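You operate a simulated robot arm through the tools that you are given. There is no shell and no other tool. Be economical: measure what you need, move in short steps, check, and stop when the job is done.

The job below is to be done with a simulated robot arm. You get a single attempt, and the scene is never put back.

JOB
Check the seam of bottle 27 on the turner and tray it.
Fine: mode SEAM, arm in for the spin and out after; seam at the side green tray, else orange; mode back to SKEW.

The check looks at the end state, three seconds after you hand in, the way a careful person would. Anything else that was tipped, shoved, dropped, spilled or broken makes it a failure.

ROBOT AND FRAMES
A 6-joint arm with a two-finger parallel gripper, fixed in place. Base frame: the origin is at the foot of the arm, x ahead of it, y to its left, z up; the work surface is at about z = 0.865. Units: m, degrees, N and s.
With the tool pointing down near the work surface it reaches from about 0.36 to 0.76 m from the base axis. Its first joint turns from -66.0 to 66.0 degrees. Payload 2.45 kg.
The TCP is the grasp point between the finger pads, 0.024 m short of the fingertips. In the tool frame z runs along the fingers and y along their closing line. Largest opening 0.068 m; finger width 0.017, thickness 0.01; the body of the gripper, 0.04 by 0.07 m, starts 0.041 m behind the TCP.
Orientation is that of the tool frame in the base frame, as a unit quaternion [x, y, z, w]. With the fingers straight down and closing along the base's y, the tool's x points along the base's -x, its y along +y and its z along -z.

CONTROLS
- The arm moves only by the tool play_rows. Its argument "series" is a list of rows, each a list of 3 entries, a list of its own where there are three numbers: the shift along the tool's x, y, z in cm, then the turn, a rotation vector about the tool's x, y, z in degrees, then the opening, from 0 (shut) to 1 (fully open). In form: [[[dx, dy, dz], [rx, ry, rz], jaw], ...]. A call has 1 to 8 rows; each row shifts and turns the commanded pose from where the row before left it, along the tool's axes as they then stand. A row lasts 0.2 s, in which the tool goes at most 0.05 m and 8.6 degrees; a call with a longer step from one row to the next is refused whole, and so is a gripper value outside its range. A pose out of reach is approached as far as the arm can. The call stops where the force on the tool passes 40 N (or 10 N more than at its start, if that is more) or the arm is blocked; 0.2 s more then pass. The fingers move at their own pace (about 0.108 m/s each) and stop on an object; they squeeze with about 37 N. The grip force told is the motor's: it shows also when the fingers shut on nothing. Time passes only in rows, and 0.2 s behind the last, so rows that do not move let the fingers close. It gives the time, the measured TCP pose, the force on the tool (base axes), the opening and the grip force at its end, in the units of the frame above (readings bear some noise), and new pictures: "show" is both (left out), scene, wrist or none.
- Cameras (640 x 400 px; columns grow to the right, rows downward): "scene" is fixed at [0.192, 0.447, 1.4619]; the picture's right is [-0.36, -0.93, 0.00], its down [-0.56, 0.22, -0.80] and it looks along [0.75, -0.29, -0.60] (base axes); focal length 236 px, centre (320, 200). "wrist" rides on the gripper at [-0.032, 0, -0.039] in the tool frame; the picture's right is [0.00, -1.00, 0.00], its down [0.97, 0.00, -0.24] and it looks along [0.24, 0.00, 0.97] (tool axes); focal length 218 px, centre (320, 200). There is no depth. A picture from a camera that has moved, and an enlarged one, comes with that camera's place and axes in the base frame and with its lens.
- inspect(camera, box): a new picture of the part [left, top, right, bottom] of that camera's present view, enlarged. It takes no simulated time.
- close_job(): hands the job in; it is judged then, once.

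Go step by step. Nothing tells you positions but the pictures and the camera data: compare them with the known pose of the tool, close in by small moves and look again before you grip or let go. The budget is 120 turns and 150 pictures, counting those below and the enlarged ones. Unless the task says otherwise, let go and move clear before handing in, and close with one line.

The tools are called after "Emit:" as name(argument=value, ...) on one line, values as JSON. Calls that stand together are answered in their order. play_rows: Moves the arm, as the interface text tells. Its arguments: {"type":"object","properties":{"series":{"type":"array"},"show":{"type":"string","enum":["both","scene","wrist","none"]}},"required":["series"]} The other tools are called the same way: inspect (camera, box) takes an enlarged picture of a part of a camera's view; close_job () hands the job in.

At the start:

```text
time: 0.0
tool_pos: [0.497, 0.0703, 1.314]
tool_rot: [0.0, 1.0, 0.0, 0.001]
contact_force: [-0.8, 0.4, 0.3]
finger_gap: 0.0678
finger_force: 0.0
```

scene: 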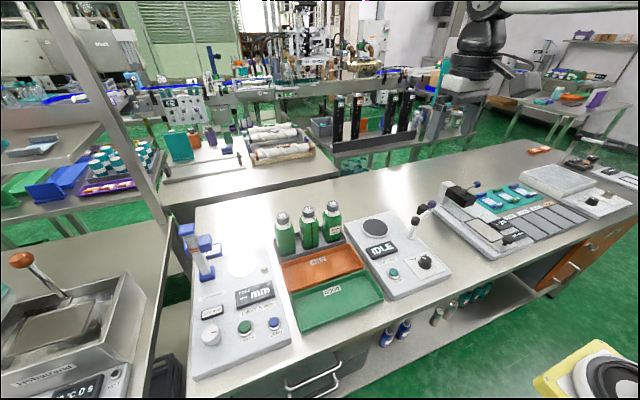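
wrist: 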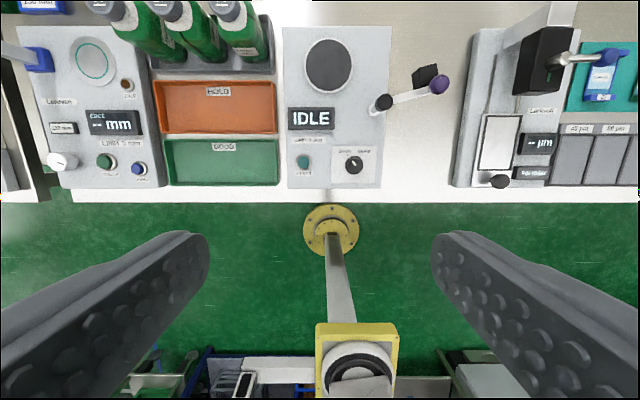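

I see a bench with a turner (display IDLE, turntable, arm with knob, selector knob, start button), three green bottles in a rack, and orange/green trays. I'll look closer at these first.

Emit:
inspect(camera="scene", box=[340, 190, 460, 305])

Emit:
inspect(camera="scene", box=[260, 190, 380, 265])

Emit:
inspect(camera="wrist", box=[270, 20, 470, 200])

Emit:
inspect(camera="wrist", box=[30, 0, 290, 190])

```text
3.48 times, centred on (400, 248) of scene
camera zoom: at [0.192, 0.447, 1.4619], right [-0.36, -0.93, 0.0], down [-0.56, 0.22, -0.8], along [0.75, -0.29, -0.6], focal length 820 px, centre (42, 35)
```

zoom: 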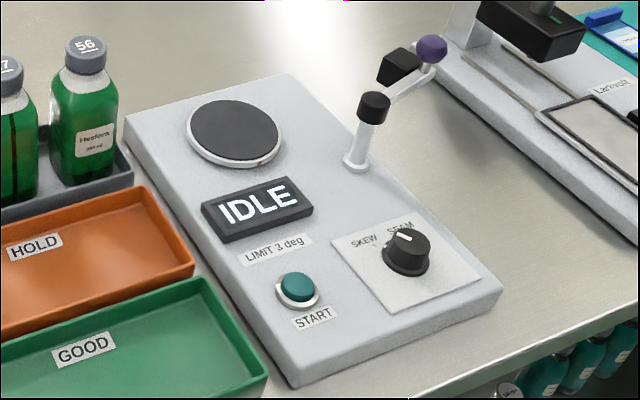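

```text
5.33 times, centred on (320, 228) of scene
camera zoom: at [0.192, 0.447, 1.4619], right [-0.36, -0.93, 0.0], down [-0.56, 0.22, -0.8], along [0.75, -0.29, -0.6], focal length 1257 px, centre (320, 53)
```

zoom: 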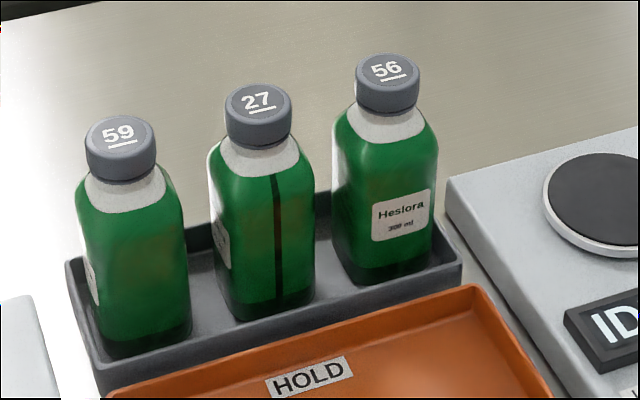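

```text
2.22 times, centred on (370, 110) of wrist
camera zoom: at [0.5297, 0.0712, 1.3539], right [0.0, -1.0, 0.0], down [-0.97, 0.0, 0.24], along [-0.24, 0.0, -0.97], focal length 485 px, centre (209, 400)
```

zoom: 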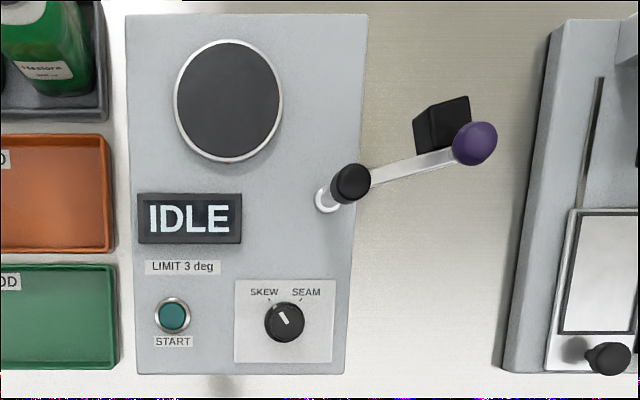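

```text
2.11 times, centred on (160, 95) of wrist
camera zoom: at [0.5297, 0.0712, 1.3539], right [0.0, -1.0, 0.0], down [-0.97, 0.0, 0.24], along [-0.24, 0.0, -0.97], focal length 460 px, centre (657, 421)
```

zoom: 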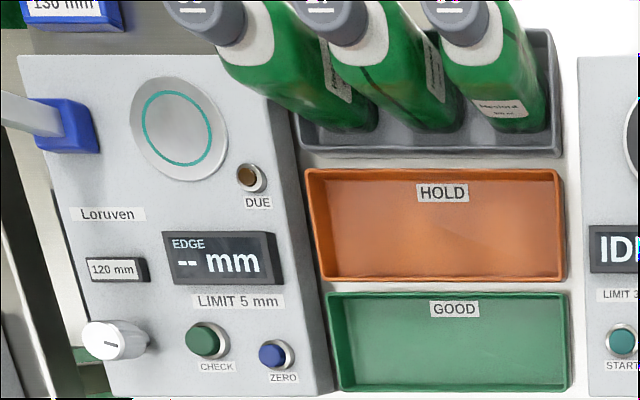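

Estimates: selector at about (0.494, 0.004, top 0.915), START at (0.498, 0.106, 0.90), turntable at (0.672, 0.056), and the swing arm post at (0.598, -0.032) with its purple knob near (0.62, -0.107, 1.0). The selector points at SKEW, so I'll go above it first.

Emit:
play_rows(series=[[[0.1, -1.7, 4.5], [0, 0, 0], 1], [[0.1, -1.7, 4.5], [0, 0, 0], 1], [[0.1, -1.6, 4.5], [0, 0, 0], 1], [[0, -1.6, 4.5], [0, 0, 0], 1], [[0, 0, 4.5], [0, 0, 0], 1], [[0, 0, 4.5], [0, 0, 0], 1], [[0, 0, 3], [0, 0, 0], 1]])

```text
time: 1.6
tool_pos: [0.4958, 0.0031, 1.0132]
tool_rot: [-0.001, 1.0, 0.0, 0.001]
contact_force: [0.2, 0.7, 0.0]
finger_gap: 0.0681
finger_force: 0.1
camera wrist: at [0.5272, 0.0043, 1.0527], right [0.0, -1.0, 0.0], down [-0.97, 0.0, 0.24], along [-0.24, 0.0, -0.97], focal length 218 px, centre (320, 200)
```

scene: 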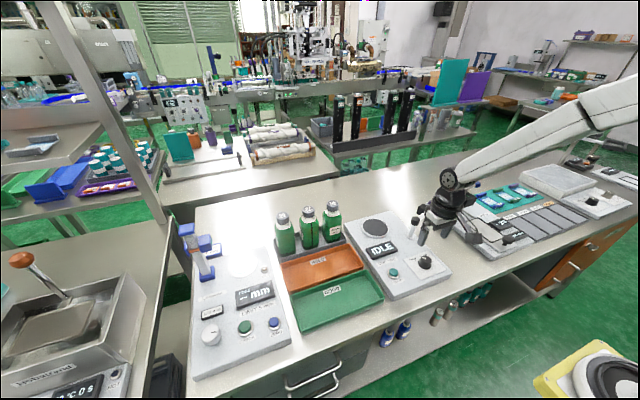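
wrist: 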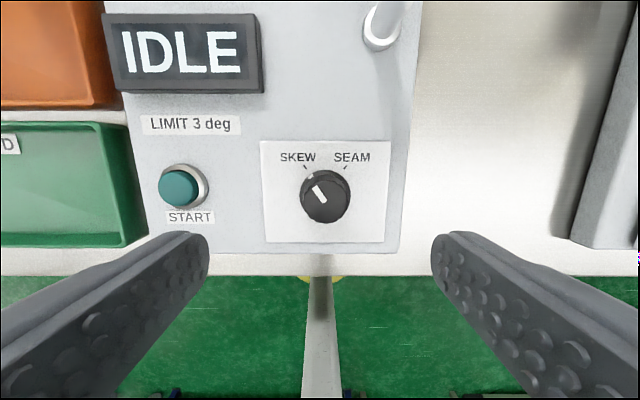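

The selector is just ahead of the tool. I'll pre-turn the wrist -32° and lower around it.

Emit:
play_rows(series=[[[-0.1, -0.2, 2], [0, 0, -8], 1], [[0, 0, 2], [0, 0, -8], 1], [[0, 0, 2], [0, 0, -8], 1], [[0, 0, 1.5], [0, 0, -8], 1], [[0, 0, 1], [0, 0, 0], 1]])

```text
time: 2.8
tool_pos: [0.4958, 0.0024, 0.9284]
tool_rot: [-0.276, 0.961, 0.0, 0.002]
contact_force: [-0.6, -0.4, -0.2]
finger_gap: 0.0681
finger_force: 0.1
camera wrist: at [0.5231, 0.0209, 0.9676], right [0.53, -0.85, 0.0], down [-0.82, -0.52, 0.24], along [-0.2, -0.13, -0.97], focal length 218 px, centre (320, 200)
```

scene: 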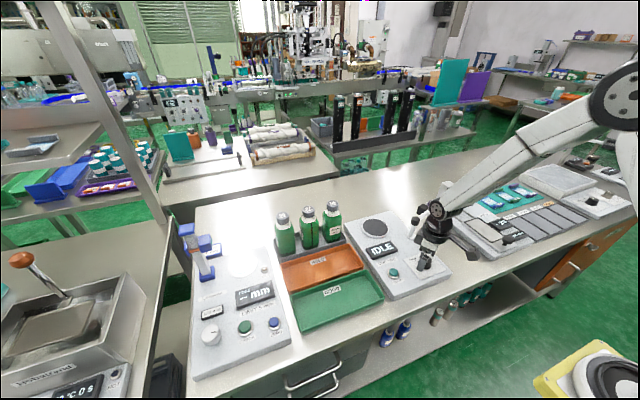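
wrist: 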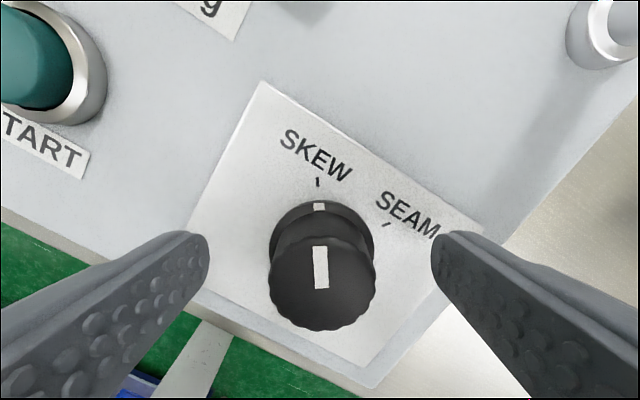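

The knob is centred between the fingers. I'll lower 1 cm and grip it.

Emit:
play_rows(series=[[[0.1, 0, 1.0], [0, 0, 0], 1], [[0, 0, 0], [0, 0, 0], 0.3], [[0, 0, 0], [0, 0, 0], 0.3], [[0, 0, 0], [0, 0, 0], 0.3]], show="wrist")

```text
time: 3.8
tool_pos: [0.4958, 0.0028, 0.9186]
tool_rot: [-0.275, 0.961, 0.0, 0.002]
contact_force: [3.9, -7.1, -2.8]
finger_gap: 0.0317
finger_force: 45.7
camera wrist: at [0.5227, 0.0199, 0.9582], right [0.53, -0.85, 0.0], down [-0.82, -0.51, 0.24], along [-0.2, -0.13, -0.97], focal length 218 px, centre (320, 200)
```

wrist: 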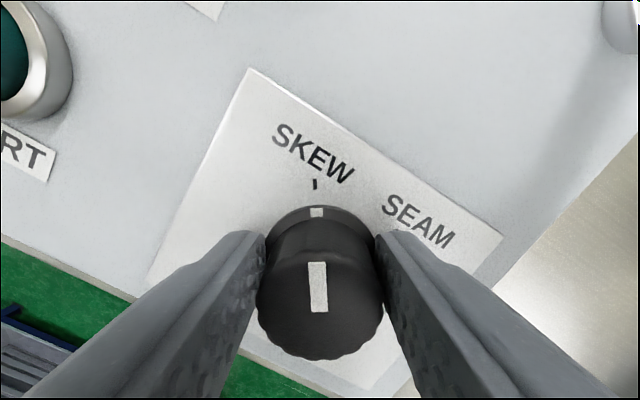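

Gripped, with the pointer on SKEW. I'll turn clockwise 60°.

Emit:
play_rows(series=[[[0, 0, 0], [0, 0, 8], 0.3], [[0, 0, 0], [0, 0, 8], 0.3], [[0, 0, 0], [0, 0, 8], 0.3], [[0, 0, 0], [0, 0, 8], 0.3], [[0, 0, 0], [0, 0, 8], 0.3], [[0, 0, 0], [0, 0, 8], 0.3], [[0, 0, 0], [0, 0, 8], 0.3], [[0, 0, 0], [0, 0, 4], 0.3]], show="wrist")

```text
time: 4.8
tool_pos: [0.4962, 0.0002, 0.9187]
tool_rot: [-0.034, 0.999, -0.002, 0.002]
contact_force: [5.1, -7.4, -6.2]
finger_gap: 0.0319
finger_force: 44.5
stopped in row 4: the force on the tool passed its limit (the readings are from after the stop); the commanded pose is now the measured one
camera wrist: at [0.5281, 0.0031, 0.9583], right [0.07, -1.0, 0.0], down [-0.97, -0.07, 0.24], along [-0.24, -0.02, -0.97], focal length 218 px, centre (320, 200)
```

wrist: 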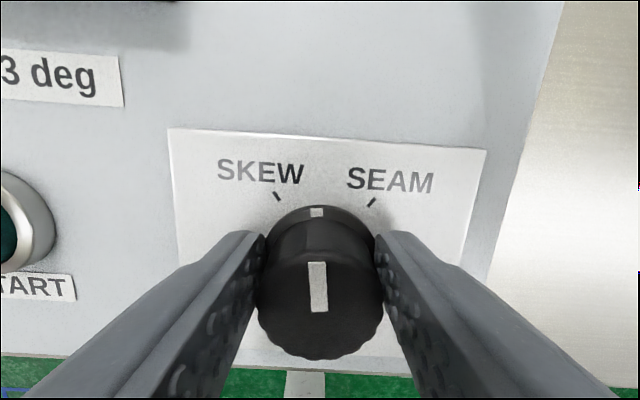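

The knob turned about halfway and stopped on side load. I'll continue gently.

Emit:
play_rows(series=[[[0, 0, 0], [0, 0, 6], 0.3], [[0, 0, 0], [0, 0, 6], 0.3], [[0, 0, 0], [0, 0, 6], 0.3], [[0, 0, 0], [0, 0, 6], 0.3], [[0, 0, 0], [0, 0, 4], 0.3]], show="wrist")

```text
time: 5.8
tool_pos: [0.496, -0.003, 0.9204]
tool_rot: [0.183, 0.983, 0.001, 0.002]
contact_force: [1.1, -8.7, -0.7]
finger_gap: 0.0315
finger_force: 44.7
stopped in row 5: the force on the tool passed its limit (the readings are from after the stop); the commanded pose is now the measured one
camera wrist: at [0.5257, -0.0123, 0.9583], right [-0.36, -0.93, 0.0], down [-0.91, 0.35, 0.24], along [-0.22, 0.08, -0.97], focal length 218 px, centre (320, 200)
```

wrist: 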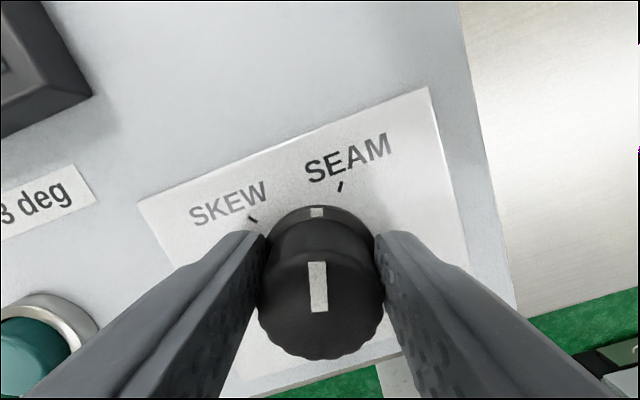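

Nearly there; about 12° remain.

Emit:
play_rows(series=[[[0, 0, 0], [0, 0, 5], 0.3], [[0, 0, 0], [0, 0, 5], 0.3], [[0, 0, 0], [0, 0, 3], 0.3]], show="wrist")

```text
time: 6.6
tool_pos: [0.4953, -0.0027, 0.9193]
tool_rot: [0.294, 0.956, 0.0, 0.003]
contact_force: [-6.8, -28.6, -1.3]
finger_gap: 0.0317
finger_force: 44.4
camera wrist: at [0.5219, -0.0197, 0.9583], right [-0.56, -0.83, 0.0], down [-0.8, 0.54, 0.24], along [-0.2, 0.13, -0.97], focal length 218 px, centre (320, 200)
```

wrist: 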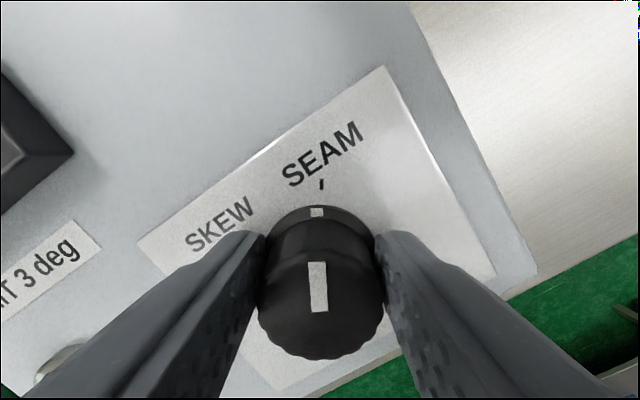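

The pointer is on SEAM. I'll release, rise, square the wrist, and move to look at the bottles.

Emit:
play_rows(series=[[[0, 0, 0], [0, 0, 0], 1], [[0, 0, 0], [0, 0, 0], 1], [[0, 0, -3], [0, 0, 0], 1], [[0, 0, -4.5], [0, 0, -8.5], 1], [[0, 0, -4.5], [0, 0, -8.5], 1], [[0, 0, -4.5], [0, 0, -8.5], 1], [[0, 0, -4.5], [0, 0, -8.5], 1], [[0, 0, -4.5], [0, 0, 0], 1]], show="wrist")

Emit:
play_rows(series=[[[-1, 4.5, 0], [0, 0, 0], 1], [[-1, 4.5, 0], [0, 0, 0], 1], [[-1, 4.5, 0], [0, 0, 0], 1], [[-1, 4.5, 0], [0, 0, 0], 1], [[-2, 4.5, 0], [0, 0, 0], 1], [[-2, 2.5, 0], [0, 0, 0], 1], [[0, 0, 0], [0, 0, 0], 1]])

```text
time: 8.4
tool_pos: [0.4912, -0.0005, 1.1748]
tool_rot: [-0.001, 1.0, 0.0, 0.001]
contact_force: [-0.2, 0.1, -0.3]
finger_gap: 0.0677
finger_force: 0.2
camera wrist: at [0.5234, 0.0, 1.2139], right [0.0, -1.0, 0.0], down [-0.97, 0.0, 0.24], along [-0.24, 0.0, -0.97], focal length 218 px, centre (320, 200)
```

wrist: 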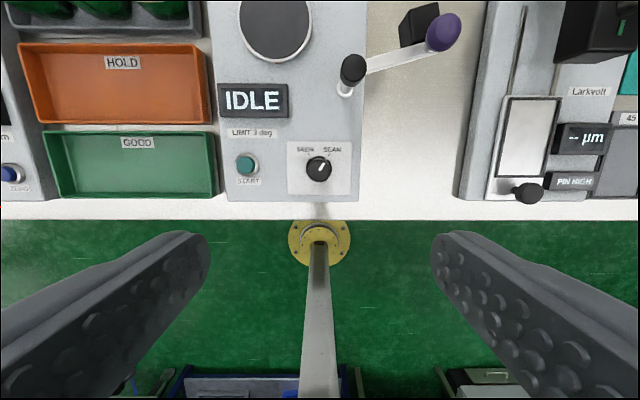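

```text
time: 10.0
tool_pos: [0.5739, 0.2527, 1.1721]
tool_rot: [0.0, 1.0, -0.001, 0.001]
contact_force: [0.5, 0.9, 1.1]
finger_gap: 0.068
finger_force: 0.0
camera wrist: at [0.6058, 0.2529, 1.2116], right [0.0, -1.0, 0.0], down [-0.97, 0.0, 0.24], along [-0.24, 0.0, -0.97], focal length 218 px, centre (320, 200)
```

scene: 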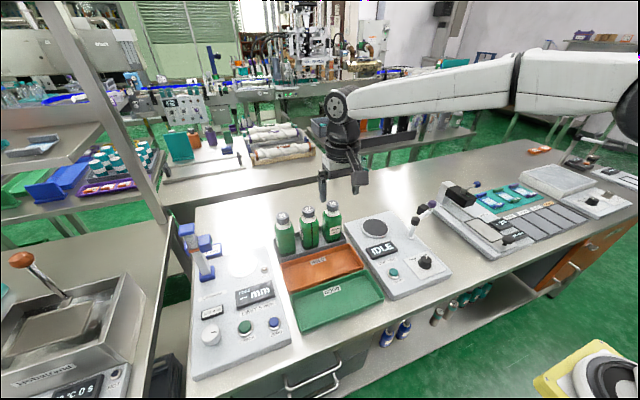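
wrist: 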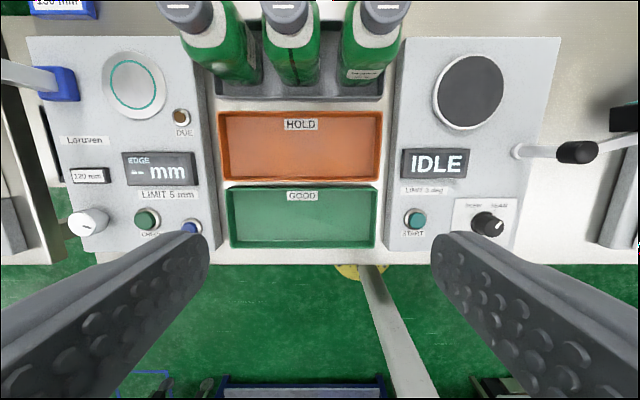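

The bottle caps are at the upper image edge. I'll move forward to see 27 better.

Emit:
play_rows(series=[[[-3, 1, 0], [0, 0, 0], 1], [[-3, 1, 0], [0, 0, 0], 1], [[-1, 0.5, 0], [0, 0, 0], 1], [[0, 0, 0], [0, 0, 0], 1]], show="wrist")

```text
time: 11.0
tool_pos: [0.645, 0.2762, 1.1732]
tool_rot: [0.0, 1.0, -0.001, 0.002]
contact_force: [-0.2, 0.3, -0.2]
finger_gap: 0.068
finger_force: 0.0
camera wrist: at [0.6767, 0.2766, 1.2124], right [0.0, -1.0, 0.0], down [-0.97, 0.0, 0.24], along [-0.24, 0.0, -0.97], focal length 218 px, centre (320, 200)
```

wrist: 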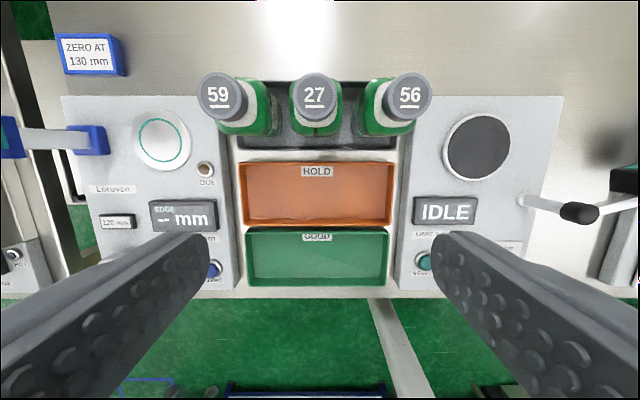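

Cap 27 triangulates to (0.717, 0.2815), top at z = 1.02 and diameter about 0.038. I'll move to just above it and check alignment.

Emit:
play_rows(series=[[[-3.6, 0.2, 1], [0, 0, 0], 1], [[-3.6, 0.3, 2], [0, 0, 0], 1], [[0, 0, 3], [0, 0, 0], 1], [[0, 0, 2], [0, 0, 0], 1], [[0, 0, 0], [0, 0, 0], 1]])

```text
time: 12.2
tool_pos: [0.6965, 0.2701, 1.0868]
tool_rot: [0.0, 1.0, -0.002, 0.003]
contact_force: [-1.0, -0.2, -0.8]
finger_gap: 0.0681
finger_force: 0.1
out of reach, approached as far as the arm can: row 2
camera wrist: at [0.7276, 0.271, 1.1267], right [0.0, -1.0, 0.0], down [-0.97, 0.0, 0.24], along [-0.24, 0.0, -0.97], focal length 218 px, centre (320, 200)
```

scene: 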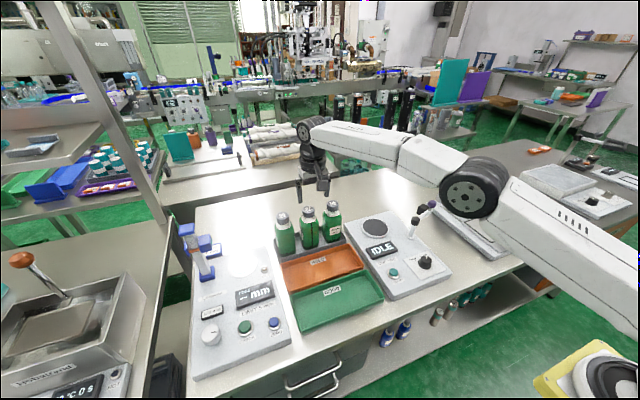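
wrist: 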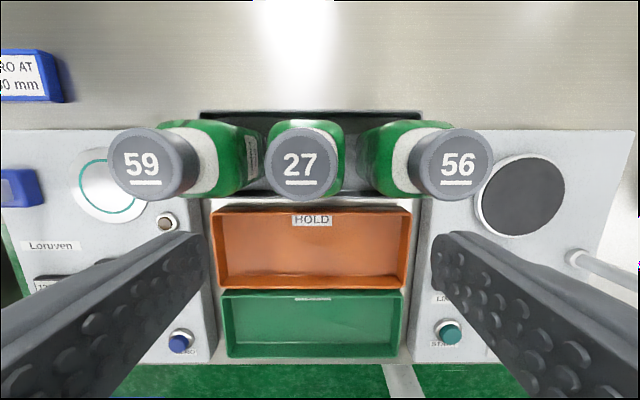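

Cap confirmed at about (0.718, 0.281). I'll go a bit lower before reaching out.

Emit:
play_rows(series=[[[0, 0.5, 2], [0, 0, 0], 1], [[-1.1, 0.6, 1], [0, 0, 0], 1], [[-1.0, 0, 0], [0, 0, 0], 1], [[0, 0, 0], [0, 0, 0], 1]], show="wrist")

```text
time: 13.2
tool_pos: [0.7079, 0.2765, 1.0572]
tool_rot: [0.0, 1.0, -0.001, 0.002]
contact_force: [0.5, 0.2, -0.4]
finger_gap: 0.0679
finger_force: 0.1
out of reach, approached as far as the arm can: row 3
camera wrist: at [0.7399, 0.2772, 1.0957], right [0.0, -1.0, 0.0], down [-0.97, 0.0, 0.24], along [-0.24, 0.0, -0.97], focal length 218 px, centre (320, 200)
```

wrist: 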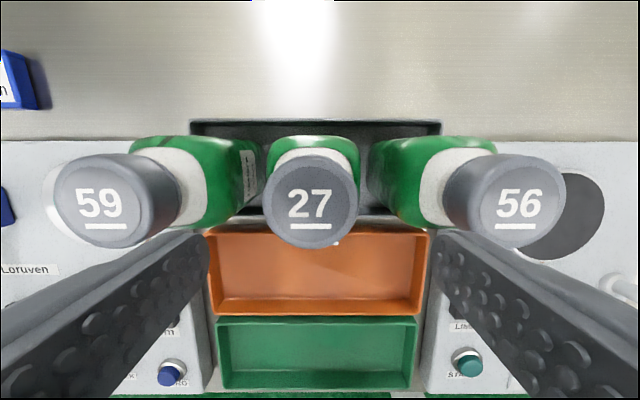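

Reach grows as I go lower. I'll descend astride the cap with the remaining shift outward.

Emit:
play_rows(series=[[[0, 0, 1.5], [0, 0, 0], 1], [[0, 0.3, 1.5], [0, 0, 0], 1], [[-0.4, 0.2, 1.2], [0, 0, 0], 1], [[-0.4, 0, 0.5], [0, 0, 0], 1], [[0, 0, 0], [0, 0, 0], 1]], show="both")

```text
time: 14.4
tool_pos: [0.71, 0.2793, 1.0096]
tool_rot: [-0.001, 1.0, -0.001, 0.003]
contact_force: [-0.4, -0.3, -0.1]
finger_gap: 0.0676
finger_force: 0.0
out of reach, approached as far as the arm can: row 3
camera wrist: at [0.7422, 0.2802, 1.0489], right [0.0, -1.0, 0.0], down [-0.97, 0.0, 0.24], along [-0.24, 0.0, -0.97], focal length 218 px, centre (320, 200)
```

scene: 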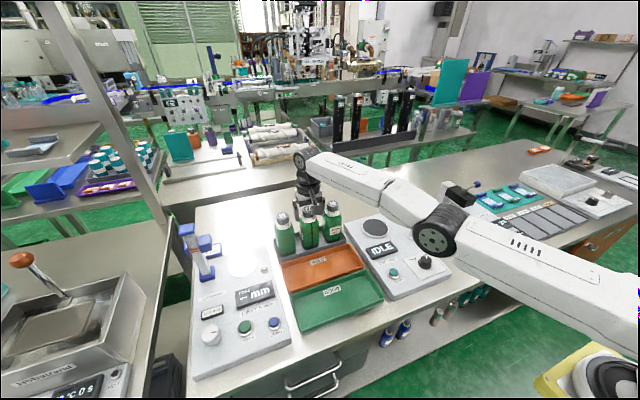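
wrist: 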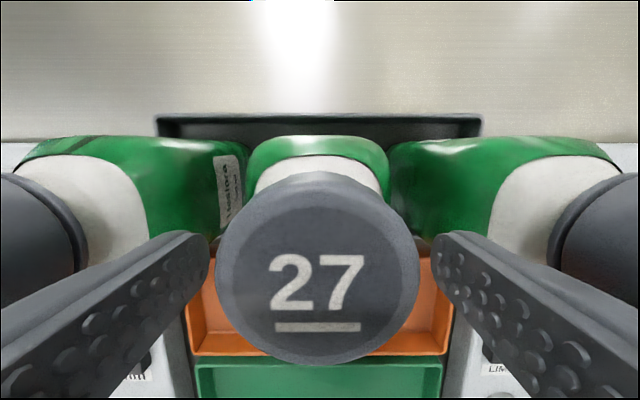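

The TCP is still about 9 mm short of the cap axis because of the reach limit. I'll tilt the fingertips slightly outward (about the closing line) to gain reach.

Emit:
play_rows(series=[[[0, 0, 0], [0, -5, 0], 1], [[0, 0, 0], [0, -5, 0], 1], [[0, 0, 0], [0, 0, 0], 1]], show="wrist")

```text
time: 15.2
tool_pos: [0.7344, 0.2917, 1.0108]
tool_rot: [-0.001, 0.996, -0.001, 0.089]
contact_force: [0.5, -0.3, -0.6]
finger_gap: 0.0681
finger_force: 0.0
out of reach, approached as far as the arm can: row 1, 2
camera wrist: at [0.7588, 0.2916, 1.0551], right [0.0, -1.0, 0.0], down [-1.0, 0.0, 0.06], along [-0.06, 0.0, -1.0], focal length 218 px, centre (320, 200)
```

wrist: 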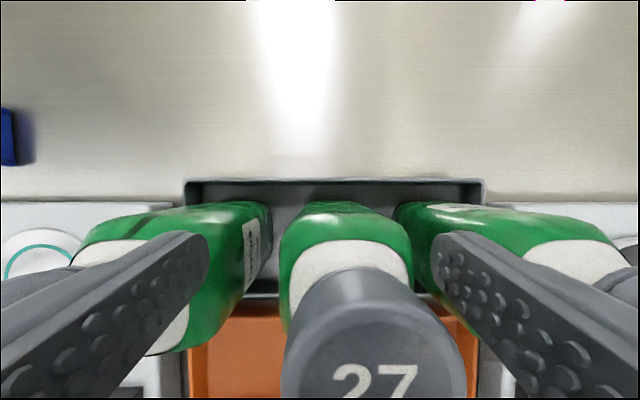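

The retained command overshot to (0.734, 0.292). Stepping back toward (0.719, 0.281).

Emit:
play_rows(series=[[[1.0, -0.9, 0], [0, 0, 0], 1], [[0.6, -0.2, 0], [0, 0, 0], 1], [[0, 0, 0], [0, 0, 0], 1]], show="wrist")

```text
time: 16.0
tool_pos: [0.7195, 0.2809, 1.0076]
tool_rot: [-0.001, 0.996, 0.0, 0.09]
contact_force: [0.6, 0.0, 0.0]
finger_gap: 0.068
finger_force: 0.1
camera wrist: at [0.743, 0.2808, 1.0523], right [0.0, -1.0, 0.0], down [-1.0, 0.0, 0.06], along [-0.06, 0.0, -1.0], focal length 218 px, centre (320, 200)
```

wrist: 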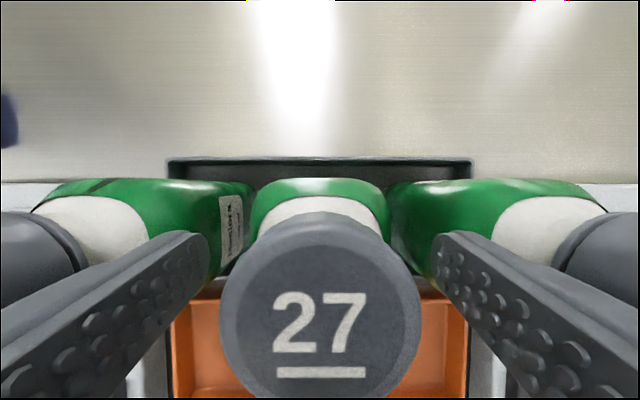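

The cap is now centred on the grip axis. Closing.

Emit:
play_rows(series=[[[0, 0, 0], [0, 0, 0], 0.3], [[0, 0, 0], [0, 0, 0], 0.3], [[0, 0, 0], [0, 0, 0], 0.3]], show="none")

Emit:
play_rows(series=[[[0.1, 0, -1.5], [0, 0, 0], 0.3], [[0.3, 0, -1.5], [0, 0, 0], 0.3], [[0.4, 0, -2], [0, 0, 0], 0.3], [[0.8, -0.2, -2], [0, 0, 0], 0.3], [[0, 0, 0], [0, 0, 0], 0.3]])

```text
time: 16.8
tool_pos: [0.7185, 0.2802, 1.0077]
tool_rot: [0.0, 0.996, -0.001, 0.09]
contact_force: [0.2, 0.0, 0.5]
finger_gap: 0.0376
finger_force: 37.7
```

```text
time: 18.0
tool_pos: [0.6902, 0.2767, 1.0764]
tool_rot: [-0.001, 0.996, -0.001, 0.089]
contact_force: [0.0, -0.1, -2.1]
finger_gap: 0.0374
finger_force: 37.2
camera wrist: at [0.7149, 0.2773, 1.1193], right [0.0, -1.0, 0.0], down [-1.0, 0.0, 0.06], along [-0.06, 0.0, -1.0], focal length 218 px, centre (320, 200)
```

scene: 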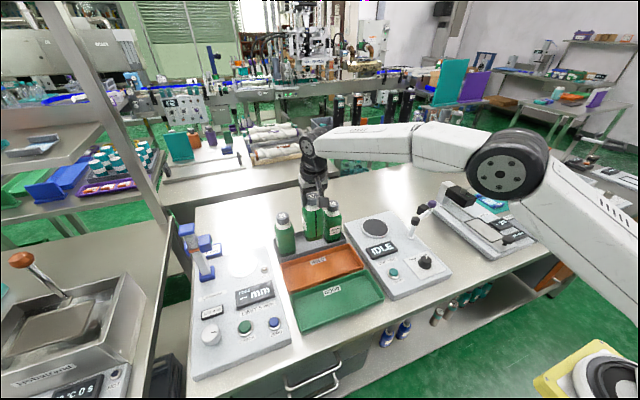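
wrist: 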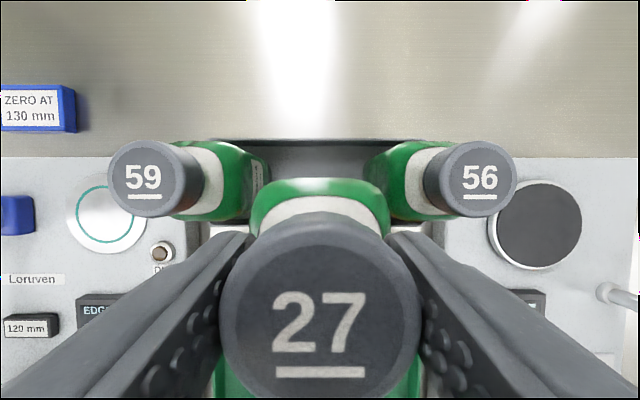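

Bottle 27 is held and out of the rack. I'll raise it well above the others and carry it across to the turner, keeping the same tool tilt.

Emit:
play_rows(series=[[[1.4, 0, -3.6], [0, 0, 0], 0.3], [[1.4, 0, -3.6], [0, 0, 0], 0.3], [[1.4, 0, -3.6], [0, 0, 0], 0.3], [[0, -4.3, 0], [0, 0, 0], 0.3], [[0, -4.3, 0], [0, 0, 0], 0.3], [[0, -4.3, 0], [0, 0, 0], 0.3], [[0, -4.3, 0], [0, 0, 0], 0.3], [[0, -4.3, 0], [0, 0, 0], 0.3]])

```text
time: 19.8
tool_pos: [0.6273, 0.0608, 1.1726]
tool_rot: [-0.002, 0.996, 0.0, 0.089]
contact_force: [-0.7, -1.3, -2.5]
finger_gap: 0.0376
finger_force: 36.8
camera wrist: at [0.6522, 0.062, 1.2165], right [0.0, -1.0, 0.0], down [-1.0, 0.0, 0.06], along [-0.06, 0.0, -1.0], focal length 218 px, centre (320, 200)
```

scene: 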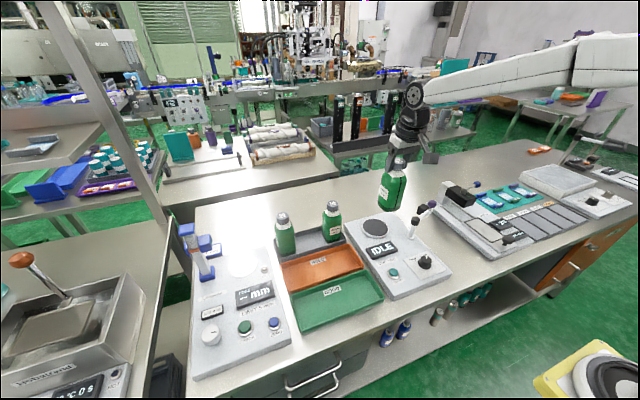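
wrist: 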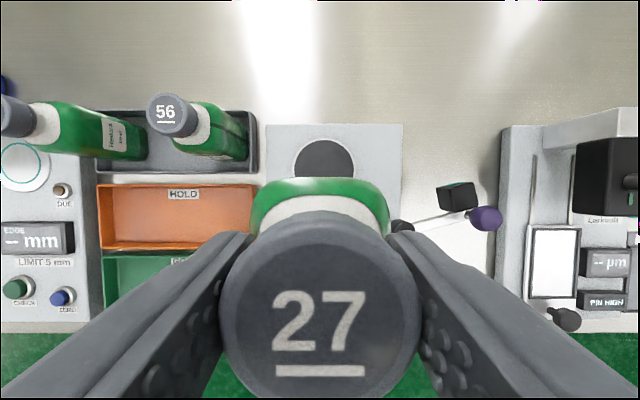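

The turntable centre reads (0.676, 0.057). I'll move over it and lower to just above it.

Emit:
play_rows(series=[[[-2.4, -0.15, 0.44], [0, 0, 0], 0.3], [[-2.4, -0.15, 0.43], [0, 0, 0], 0.3], [[0.62, 0, 3.4], [0, 0, 0], 0.3], [[0.62, 0, 3.4], [0, 0, 0], 0.3], [[0.53, 0, 2.9], [0, 0, 0], 0.3], [[0, 0, 0], [0, 0, 0], 0.3]])

Emit:
inspect(camera="scene", box=[335, 150, 455, 265])

```text
time: 21.2
tool_pos: [0.6752, 0.059, 1.0733]
tool_rot: [-0.001, 0.996, -0.001, 0.089]
contact_force: [-0.3, -1.1, -3.1]
finger_gap: 0.0375
finger_force: 37.2
camera wrist: at [0.701, 0.0606, 1.1176], right [0.0, -1.0, 0.0], down [-1.0, 0.0, 0.06], along [-0.06, 0.0, -1.0], focal length 218 px, centre (320, 200)
```

scene: 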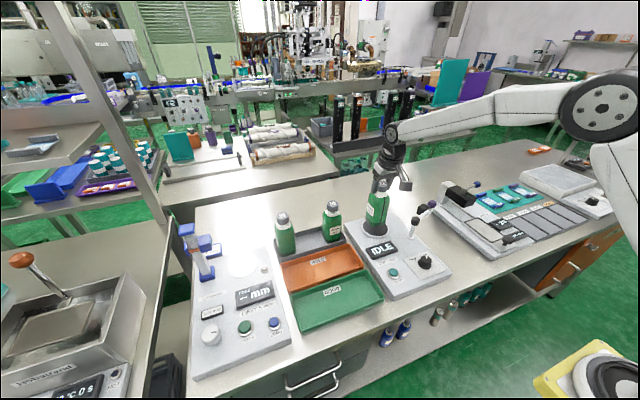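
wrist: 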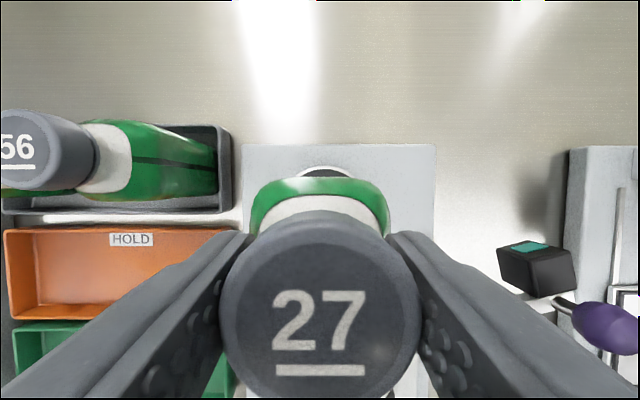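

```text
3.48 times, centred on (395, 208) of scene
camera zoom: at [0.1921, 0.447, 1.4619], right [-0.36, -0.93, 0.0], down [-0.56, 0.22, -0.8], along [0.75, -0.29, -0.6], focal length 820 px, centre (59, 174)
```

zoom: 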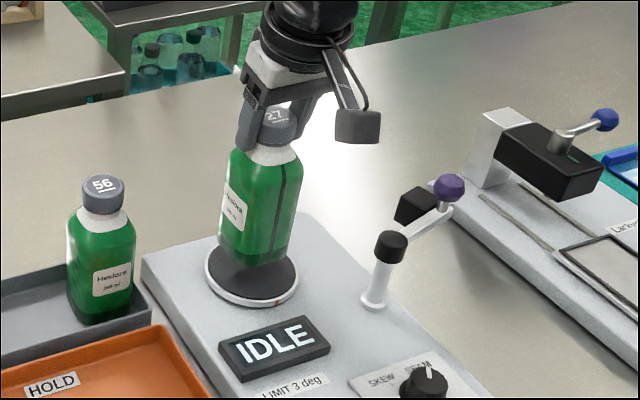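

The bottle hovers over the turntable. Lowering slowly to contact.

Emit:
play_rows(series=[[[0.2, -0.2, 0.7], [0, 0, 0], 0.3], [[0.12, 0, 0.7], [0, 0, 0], 0.3], [[0.06, 0, 0.3], [0, 0, 0], 0.3], [[0.06, 0, 0.3], [0, 0, 0], 0.3], [[0.06, 0, 0.3], [0, 0, 0], 0.3], [[0.0, 0, 0.0], [0, 0, 0], 0.3]], show="scene")

Emit:
inspect(camera="scene", box=[350, 170, 420, 250])

```text
time: 22.6
tool_pos: [0.677, 0.0582, 1.0507]
tool_rot: [-0.001, 0.996, -0.001, 0.088]
contact_force: [0.0, -0.1, -2.6]
finger_gap: 0.0375
finger_force: 36.5
```

scene: 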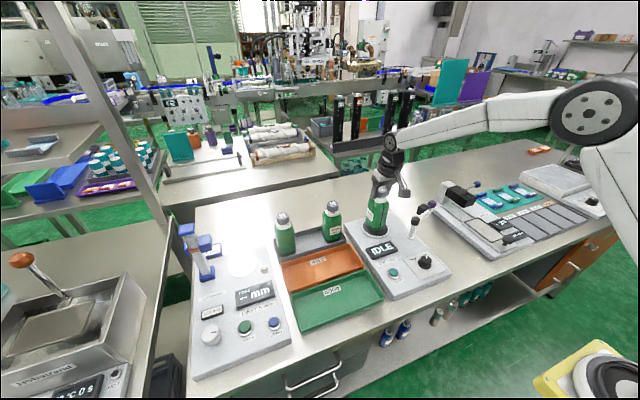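

```text
5.00 times, centred on (385, 210) of scene
camera zoom: at [0.1921, 0.447, 1.4619], right [-0.36, -0.93, 0.0], down [-0.56, 0.22, -0.8], along [0.75, -0.29, -0.6], focal length 1178 px, centre (-5, 150)
```

zoom: 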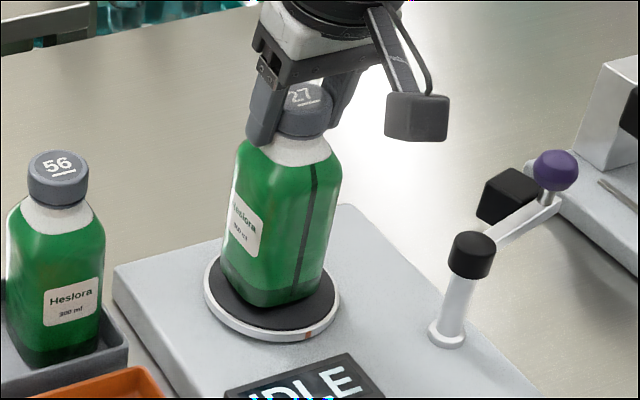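

Still a few millimetres up. Continuing down in small steps.

Emit:
play_rows(series=[[[0.15, -0.1, 0.25], [0, 0, 0], 0.3], [[0.1, 0, 0.25], [0, 0, 0], 0.3], [[0.05, 0, 0.25], [0, 0, 0], 0.3], [[0, 0, 0], [0, 0, 0], 0.3]], show="none")

Emit:
inspect(camera="scene", box=[350, 170, 420, 250])

```text
time: 23.6
tool_pos: [0.6757, 0.0578, 1.0467]
tool_rot: [-0.001, 0.996, -0.002, 0.091]
contact_force: [-4.8, -1.6, 20.8]
finger_gap: 0.0374
finger_force: 36.9
```

```text
5.00 times, centred on (385, 210) of scene
camera zoom: at [0.1914, 0.4469, 1.462], right [-0.36, -0.93, 0.0], down [-0.56, 0.22, -0.8], along [0.75, -0.29, -0.6], focal length 1178 px, centre (-5, 150)
```

zoom: 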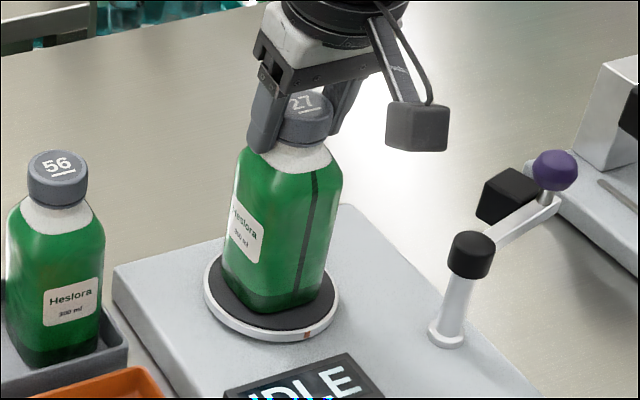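

Contact made at about 21 N; the bottle stands centrally on the disc. I'll relieve the pressure, release and rise.

Emit:
play_rows(series=[[[-0.02, 0, -0.15], [0, 0, 0], 0.3], [[0, 0, 0], [0, 0, 0], 1], [[0, 0, 0], [0, 0, 0], 1], [[0, 0, 0], [0, 0, 0], 1], [[-0.35, 0, -2], [0, 0, 0], 1], [[-0.7, 0, -4], [0, 0, 0], 1], [[-0.7, 0, -4], [0, 0, 0], 1], [[0, 0, 0], [0, 0, 0], 1]])

Emit:
inspect(camera="scene", box=[350, 170, 450, 260])

```text
time: 25.4
tool_pos: [0.6748, 0.0554, 1.1462]
tool_rot: [-0.001, 0.996, 0.0, 0.089]
contact_force: [0.3, -0.1, -0.7]
finger_gap: 0.0679
finger_force: 0.1
camera wrist: at [0.6996, 0.0569, 1.1912], right [0.0, -1.0, 0.0], down [-1.0, 0.0, 0.06], along [-0.06, 0.0, -1.0], focal length 218 px, centre (320, 200)
```

scene: 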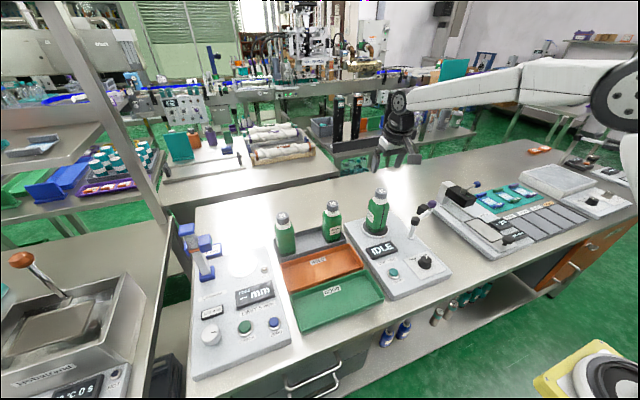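
wrist: 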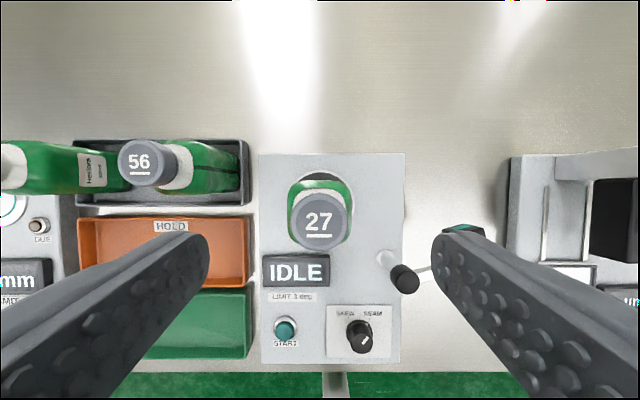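

```text
4.44 times, centred on (400, 215) of scene
camera zoom: at [0.192, 0.447, 1.4619], right [-0.36, -0.93, 0.0], down [-0.56, 0.22, -0.8], along [0.75, -0.29, -0.6], focal length 1047 px, centre (-36, 133)
```

zoom: 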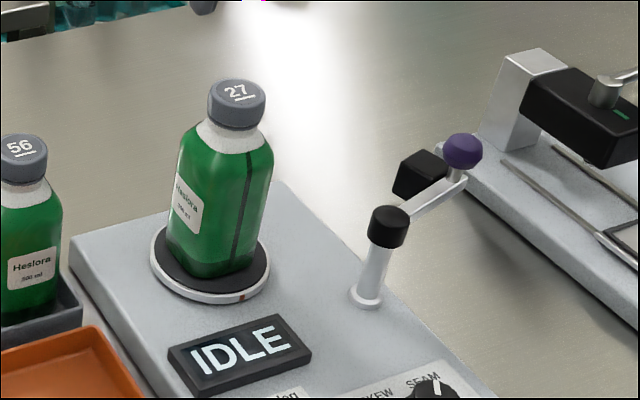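

The bottle stands alone on the turner. Next is the swing arm: I'll straighten the tool and go above the purple knob.

Emit:
play_rows(series=[[[0, 0, 0], [0, 5, 0], 1], [[0, 0, 0], [0, 5, 0], 1], [[1.3, -4, 0], [0, 0, 0], 1], [[1.3, -4, 0], [0, 0, 0], 1], [[1.3, -4, 0], [0, 0, 0], 1], [[1.6, -4.2, 0], [0, 0, 0], 1], [[0, 0, 4], [0, 0, 0], 1], [[0, 0, 0], [0, 0, 0], 1]])

Emit:
inspect(camera="scene", box=[380, 160, 480, 250])

```text
time: 27.2
tool_pos: [0.6207, -0.1046, 1.1062]
tool_rot: [-0.002, 1.0, -0.001, 0.002]
contact_force: [-0.1, 0.1, 0.2]
finger_gap: 0.068
finger_force: 0.1
camera wrist: at [0.6525, -0.104, 1.1455], right [0.0, -1.0, 0.0], down [-0.97, 0.0, 0.24], along [-0.24, 0.0, -0.97], focal length 218 px, centre (320, 200)
```

scene: 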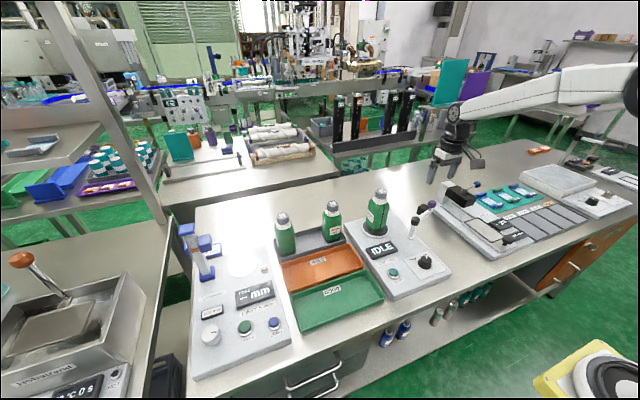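
wrist: 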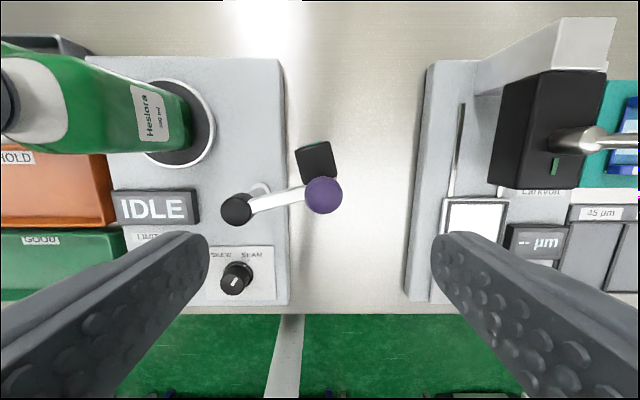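

```text
4.44 times, centred on (430, 205) of scene
camera zoom: at [0.192, 0.4469, 1.4619], right [-0.36, -0.93, 0.0], down [-0.56, 0.22, -0.8], along [0.75, -0.29, -0.6], focal length 1047 px, centre (-169, 178)
```

zoom: 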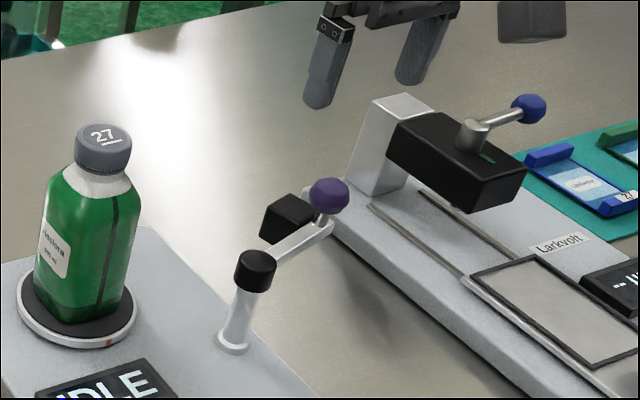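

Ball knob at (0.620, -0.105, 1.00) with radius about 13 mm; the block's top is near 0.97. I'll yaw about 69° so that at the bottle end the fingers open roughly along the bar and the camera stays away from the bottle.

Emit:
play_rows(series=[[[0, 0, 0.5], [0, 0, 8.6], 1], [[0, 0, 0.5], [0, 0, 8.6], 1], [[0, 0, 0.5], [0, 0, 8.6], 1], [[0, 0, 0.5], [0, 0, 8.6], 1], [[0, 0, 0.5], [0, 0, 8.6], 1], [[0, 0, 0.5], [0, 0, 8.6], 1], [[0, 0, 0.5], [0, 0, 8.6], 1], [[0, 0, 0.5], [0, 0, 8.6], 1]], show="wrist")

```text
time: 29.0
tool_pos: [0.6207, -0.1053, 1.0674]
tool_rot: [0.566, 0.825, 0.0, 0.003]
contact_force: [0.2, 0.4, 0.4]
finger_gap: 0.068
finger_force: 0.0
camera wrist: at [0.6324, -0.1346, 1.1058], right [-0.93, -0.36, 0.0], down [-0.35, 0.91, 0.24], along [-0.08, 0.22, -0.97], focal length 218 px, centre (320, 200)
```

wrist: 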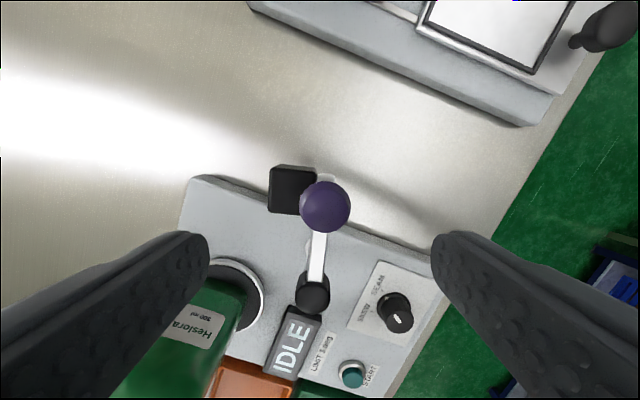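

Knob is on the tool axis. Lowering and gripping it.

Emit:
play_rows(series=[[[-0.2, 0, 3], [0, 0, 0], 1], [[0, 0, 2.7], [0, 0, 0], 1], [[0, 0, 0], [0, 0, 0], 0.3], [[0, 0, 0], [0, 0, 0], 0.2], [[0, 0, 0], [0, 0, 0], 0.2]], show="both")

```text
time: 30.2
tool_pos: [0.6221, -0.1059, 1.011]
tool_rot: [0.565, 0.825, 0.0, 0.002]
contact_force: [-1.0, -2.3, -2.4]
finger_gap: 0.0271
finger_force: 41.5
camera wrist: at [0.6339, -0.136, 1.0492], right [-0.93, -0.36, 0.0], down [-0.35, 0.91, 0.24], along [-0.08, 0.22, -0.97], focal length 218 px, centre (320, 200)
```

scene: 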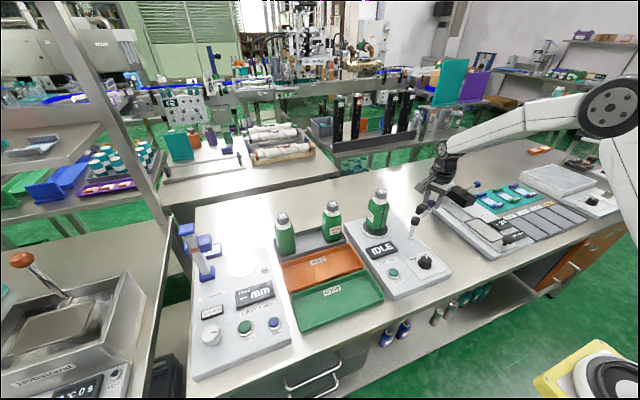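
wrist: 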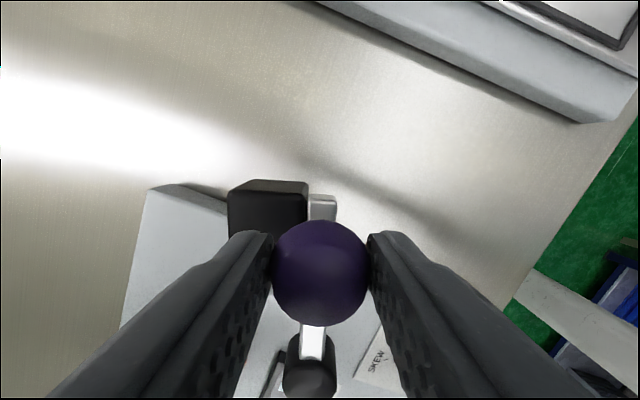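

Knob gripped. I'll swing it in counter-clockwise about the post, first 45°.

Emit:
play_rows(series=[[[0.0, 1.04, 0], [0, 0, 0], 0.2], [[0.16, 1.04, 0], [0, 0, 0], 0.2], [[0.3, 0.98, 0], [0, 0, 0], 0.2], [[0.38, 0.96, 0], [0, 0, 0], 0.2], [[0.55, 0.88, 0], [0, 0, 0], 0.2], [[0.62, 0.81, 0], [0, 0, 0], 0.2]], show="both")

Emit:
inspect(camera="scene", box=[360, 165, 460, 255])

```text
time: 31.6
tool_pos: [0.6687, -0.0692, 1.0097]
tool_rot: [0.564, 0.825, 0.001, 0.004]
contact_force: [-5.8, -3.5, 6.8]
finger_gap: 0.0272
finger_force: 41.9
camera wrist: at [0.6802, -0.0971, 1.0491], right [-0.93, -0.36, 0.0], down [-0.35, 0.91, 0.24], along [-0.08, 0.22, -0.97], focal length 218 px, centre (320, 200)
```

scene: 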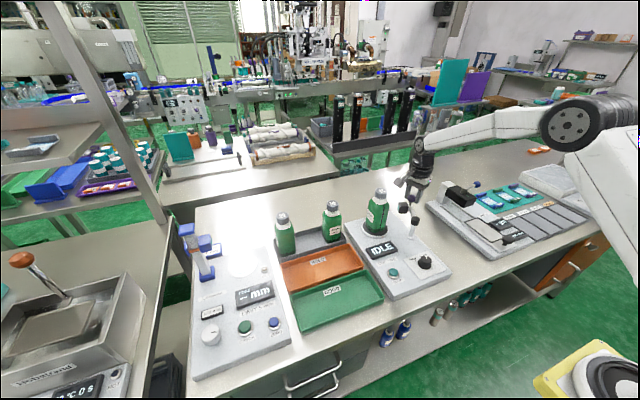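
wrist: 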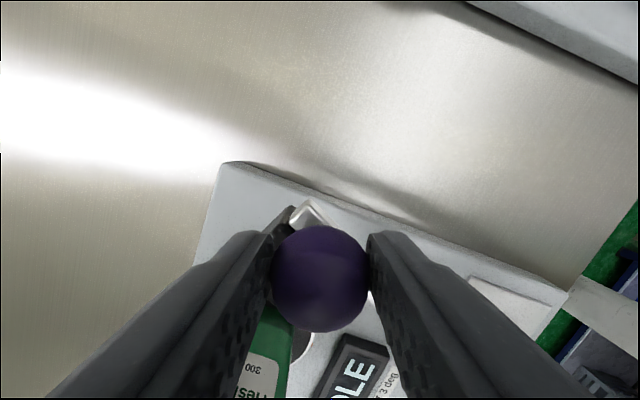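

```text
4.44 times, centred on (410, 210) of scene
camera zoom: at [0.1916, 0.4469, 1.462], right [-0.36, -0.93, 0.0], down [-0.56, 0.22, -0.8], along [0.75, -0.29, -0.6], focal length 1047 px, centre (-80, 156)
```

zoom: 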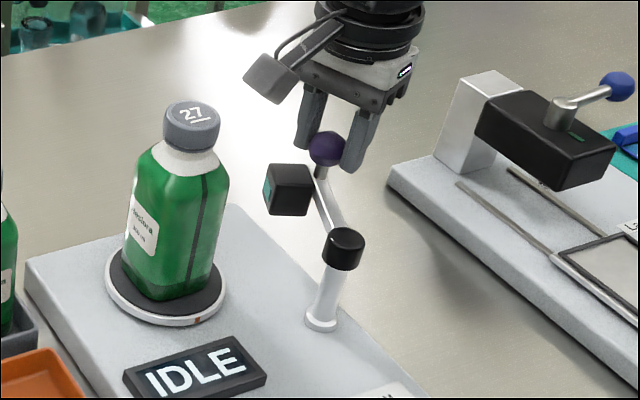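

About 45° swung; the sensor block is turning to face the bottle. Continuing in smaller arcs.

Emit:
play_rows(series=[[[0.73, 0.73, 0], [0, 0, 0], 0.2], [[0.82, 0.63, 0], [0, 0, 0], 0.2], [[0.89, 0.52, 0], [0, 0, 0], 0.2]], show="wrist")

Emit:
inspect(camera="scene", box=[360, 165, 460, 255])

```text
time: 32.4
tool_pos: [0.6755, -0.0388, 1.0099]
tool_rot: [0.565, 0.825, -0.001, 0.002]
contact_force: [-7.4, -5.3, 2.0]
finger_gap: 0.0273
finger_force: 41.8
camera wrist: at [0.6873, -0.0677, 1.0481], right [-0.93, -0.36, 0.0], down [-0.35, 0.91, 0.24], along [-0.08, 0.22, -0.97], focal length 218 px, centre (320, 200)
```

wrist: 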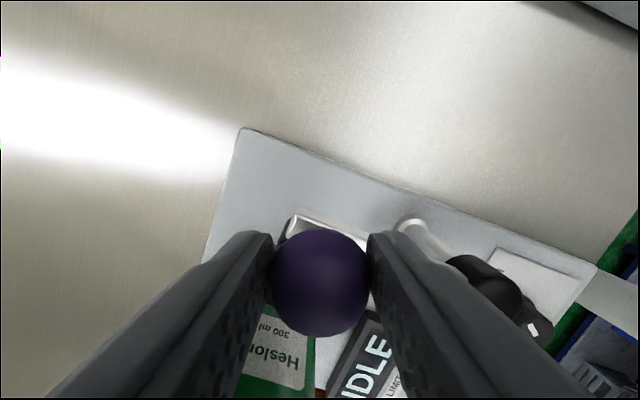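

```text
4.44 times, centred on (410, 210) of scene
camera zoom: at [0.1917, 0.4468, 1.462], right [-0.36, -0.93, 0.0], down [-0.56, 0.22, -0.8], along [0.75, -0.29, -0.6], focal length 1047 px, centre (-80, 156)
```

zoom: 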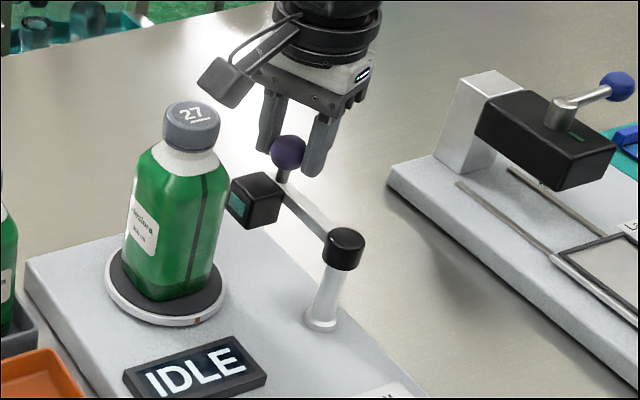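

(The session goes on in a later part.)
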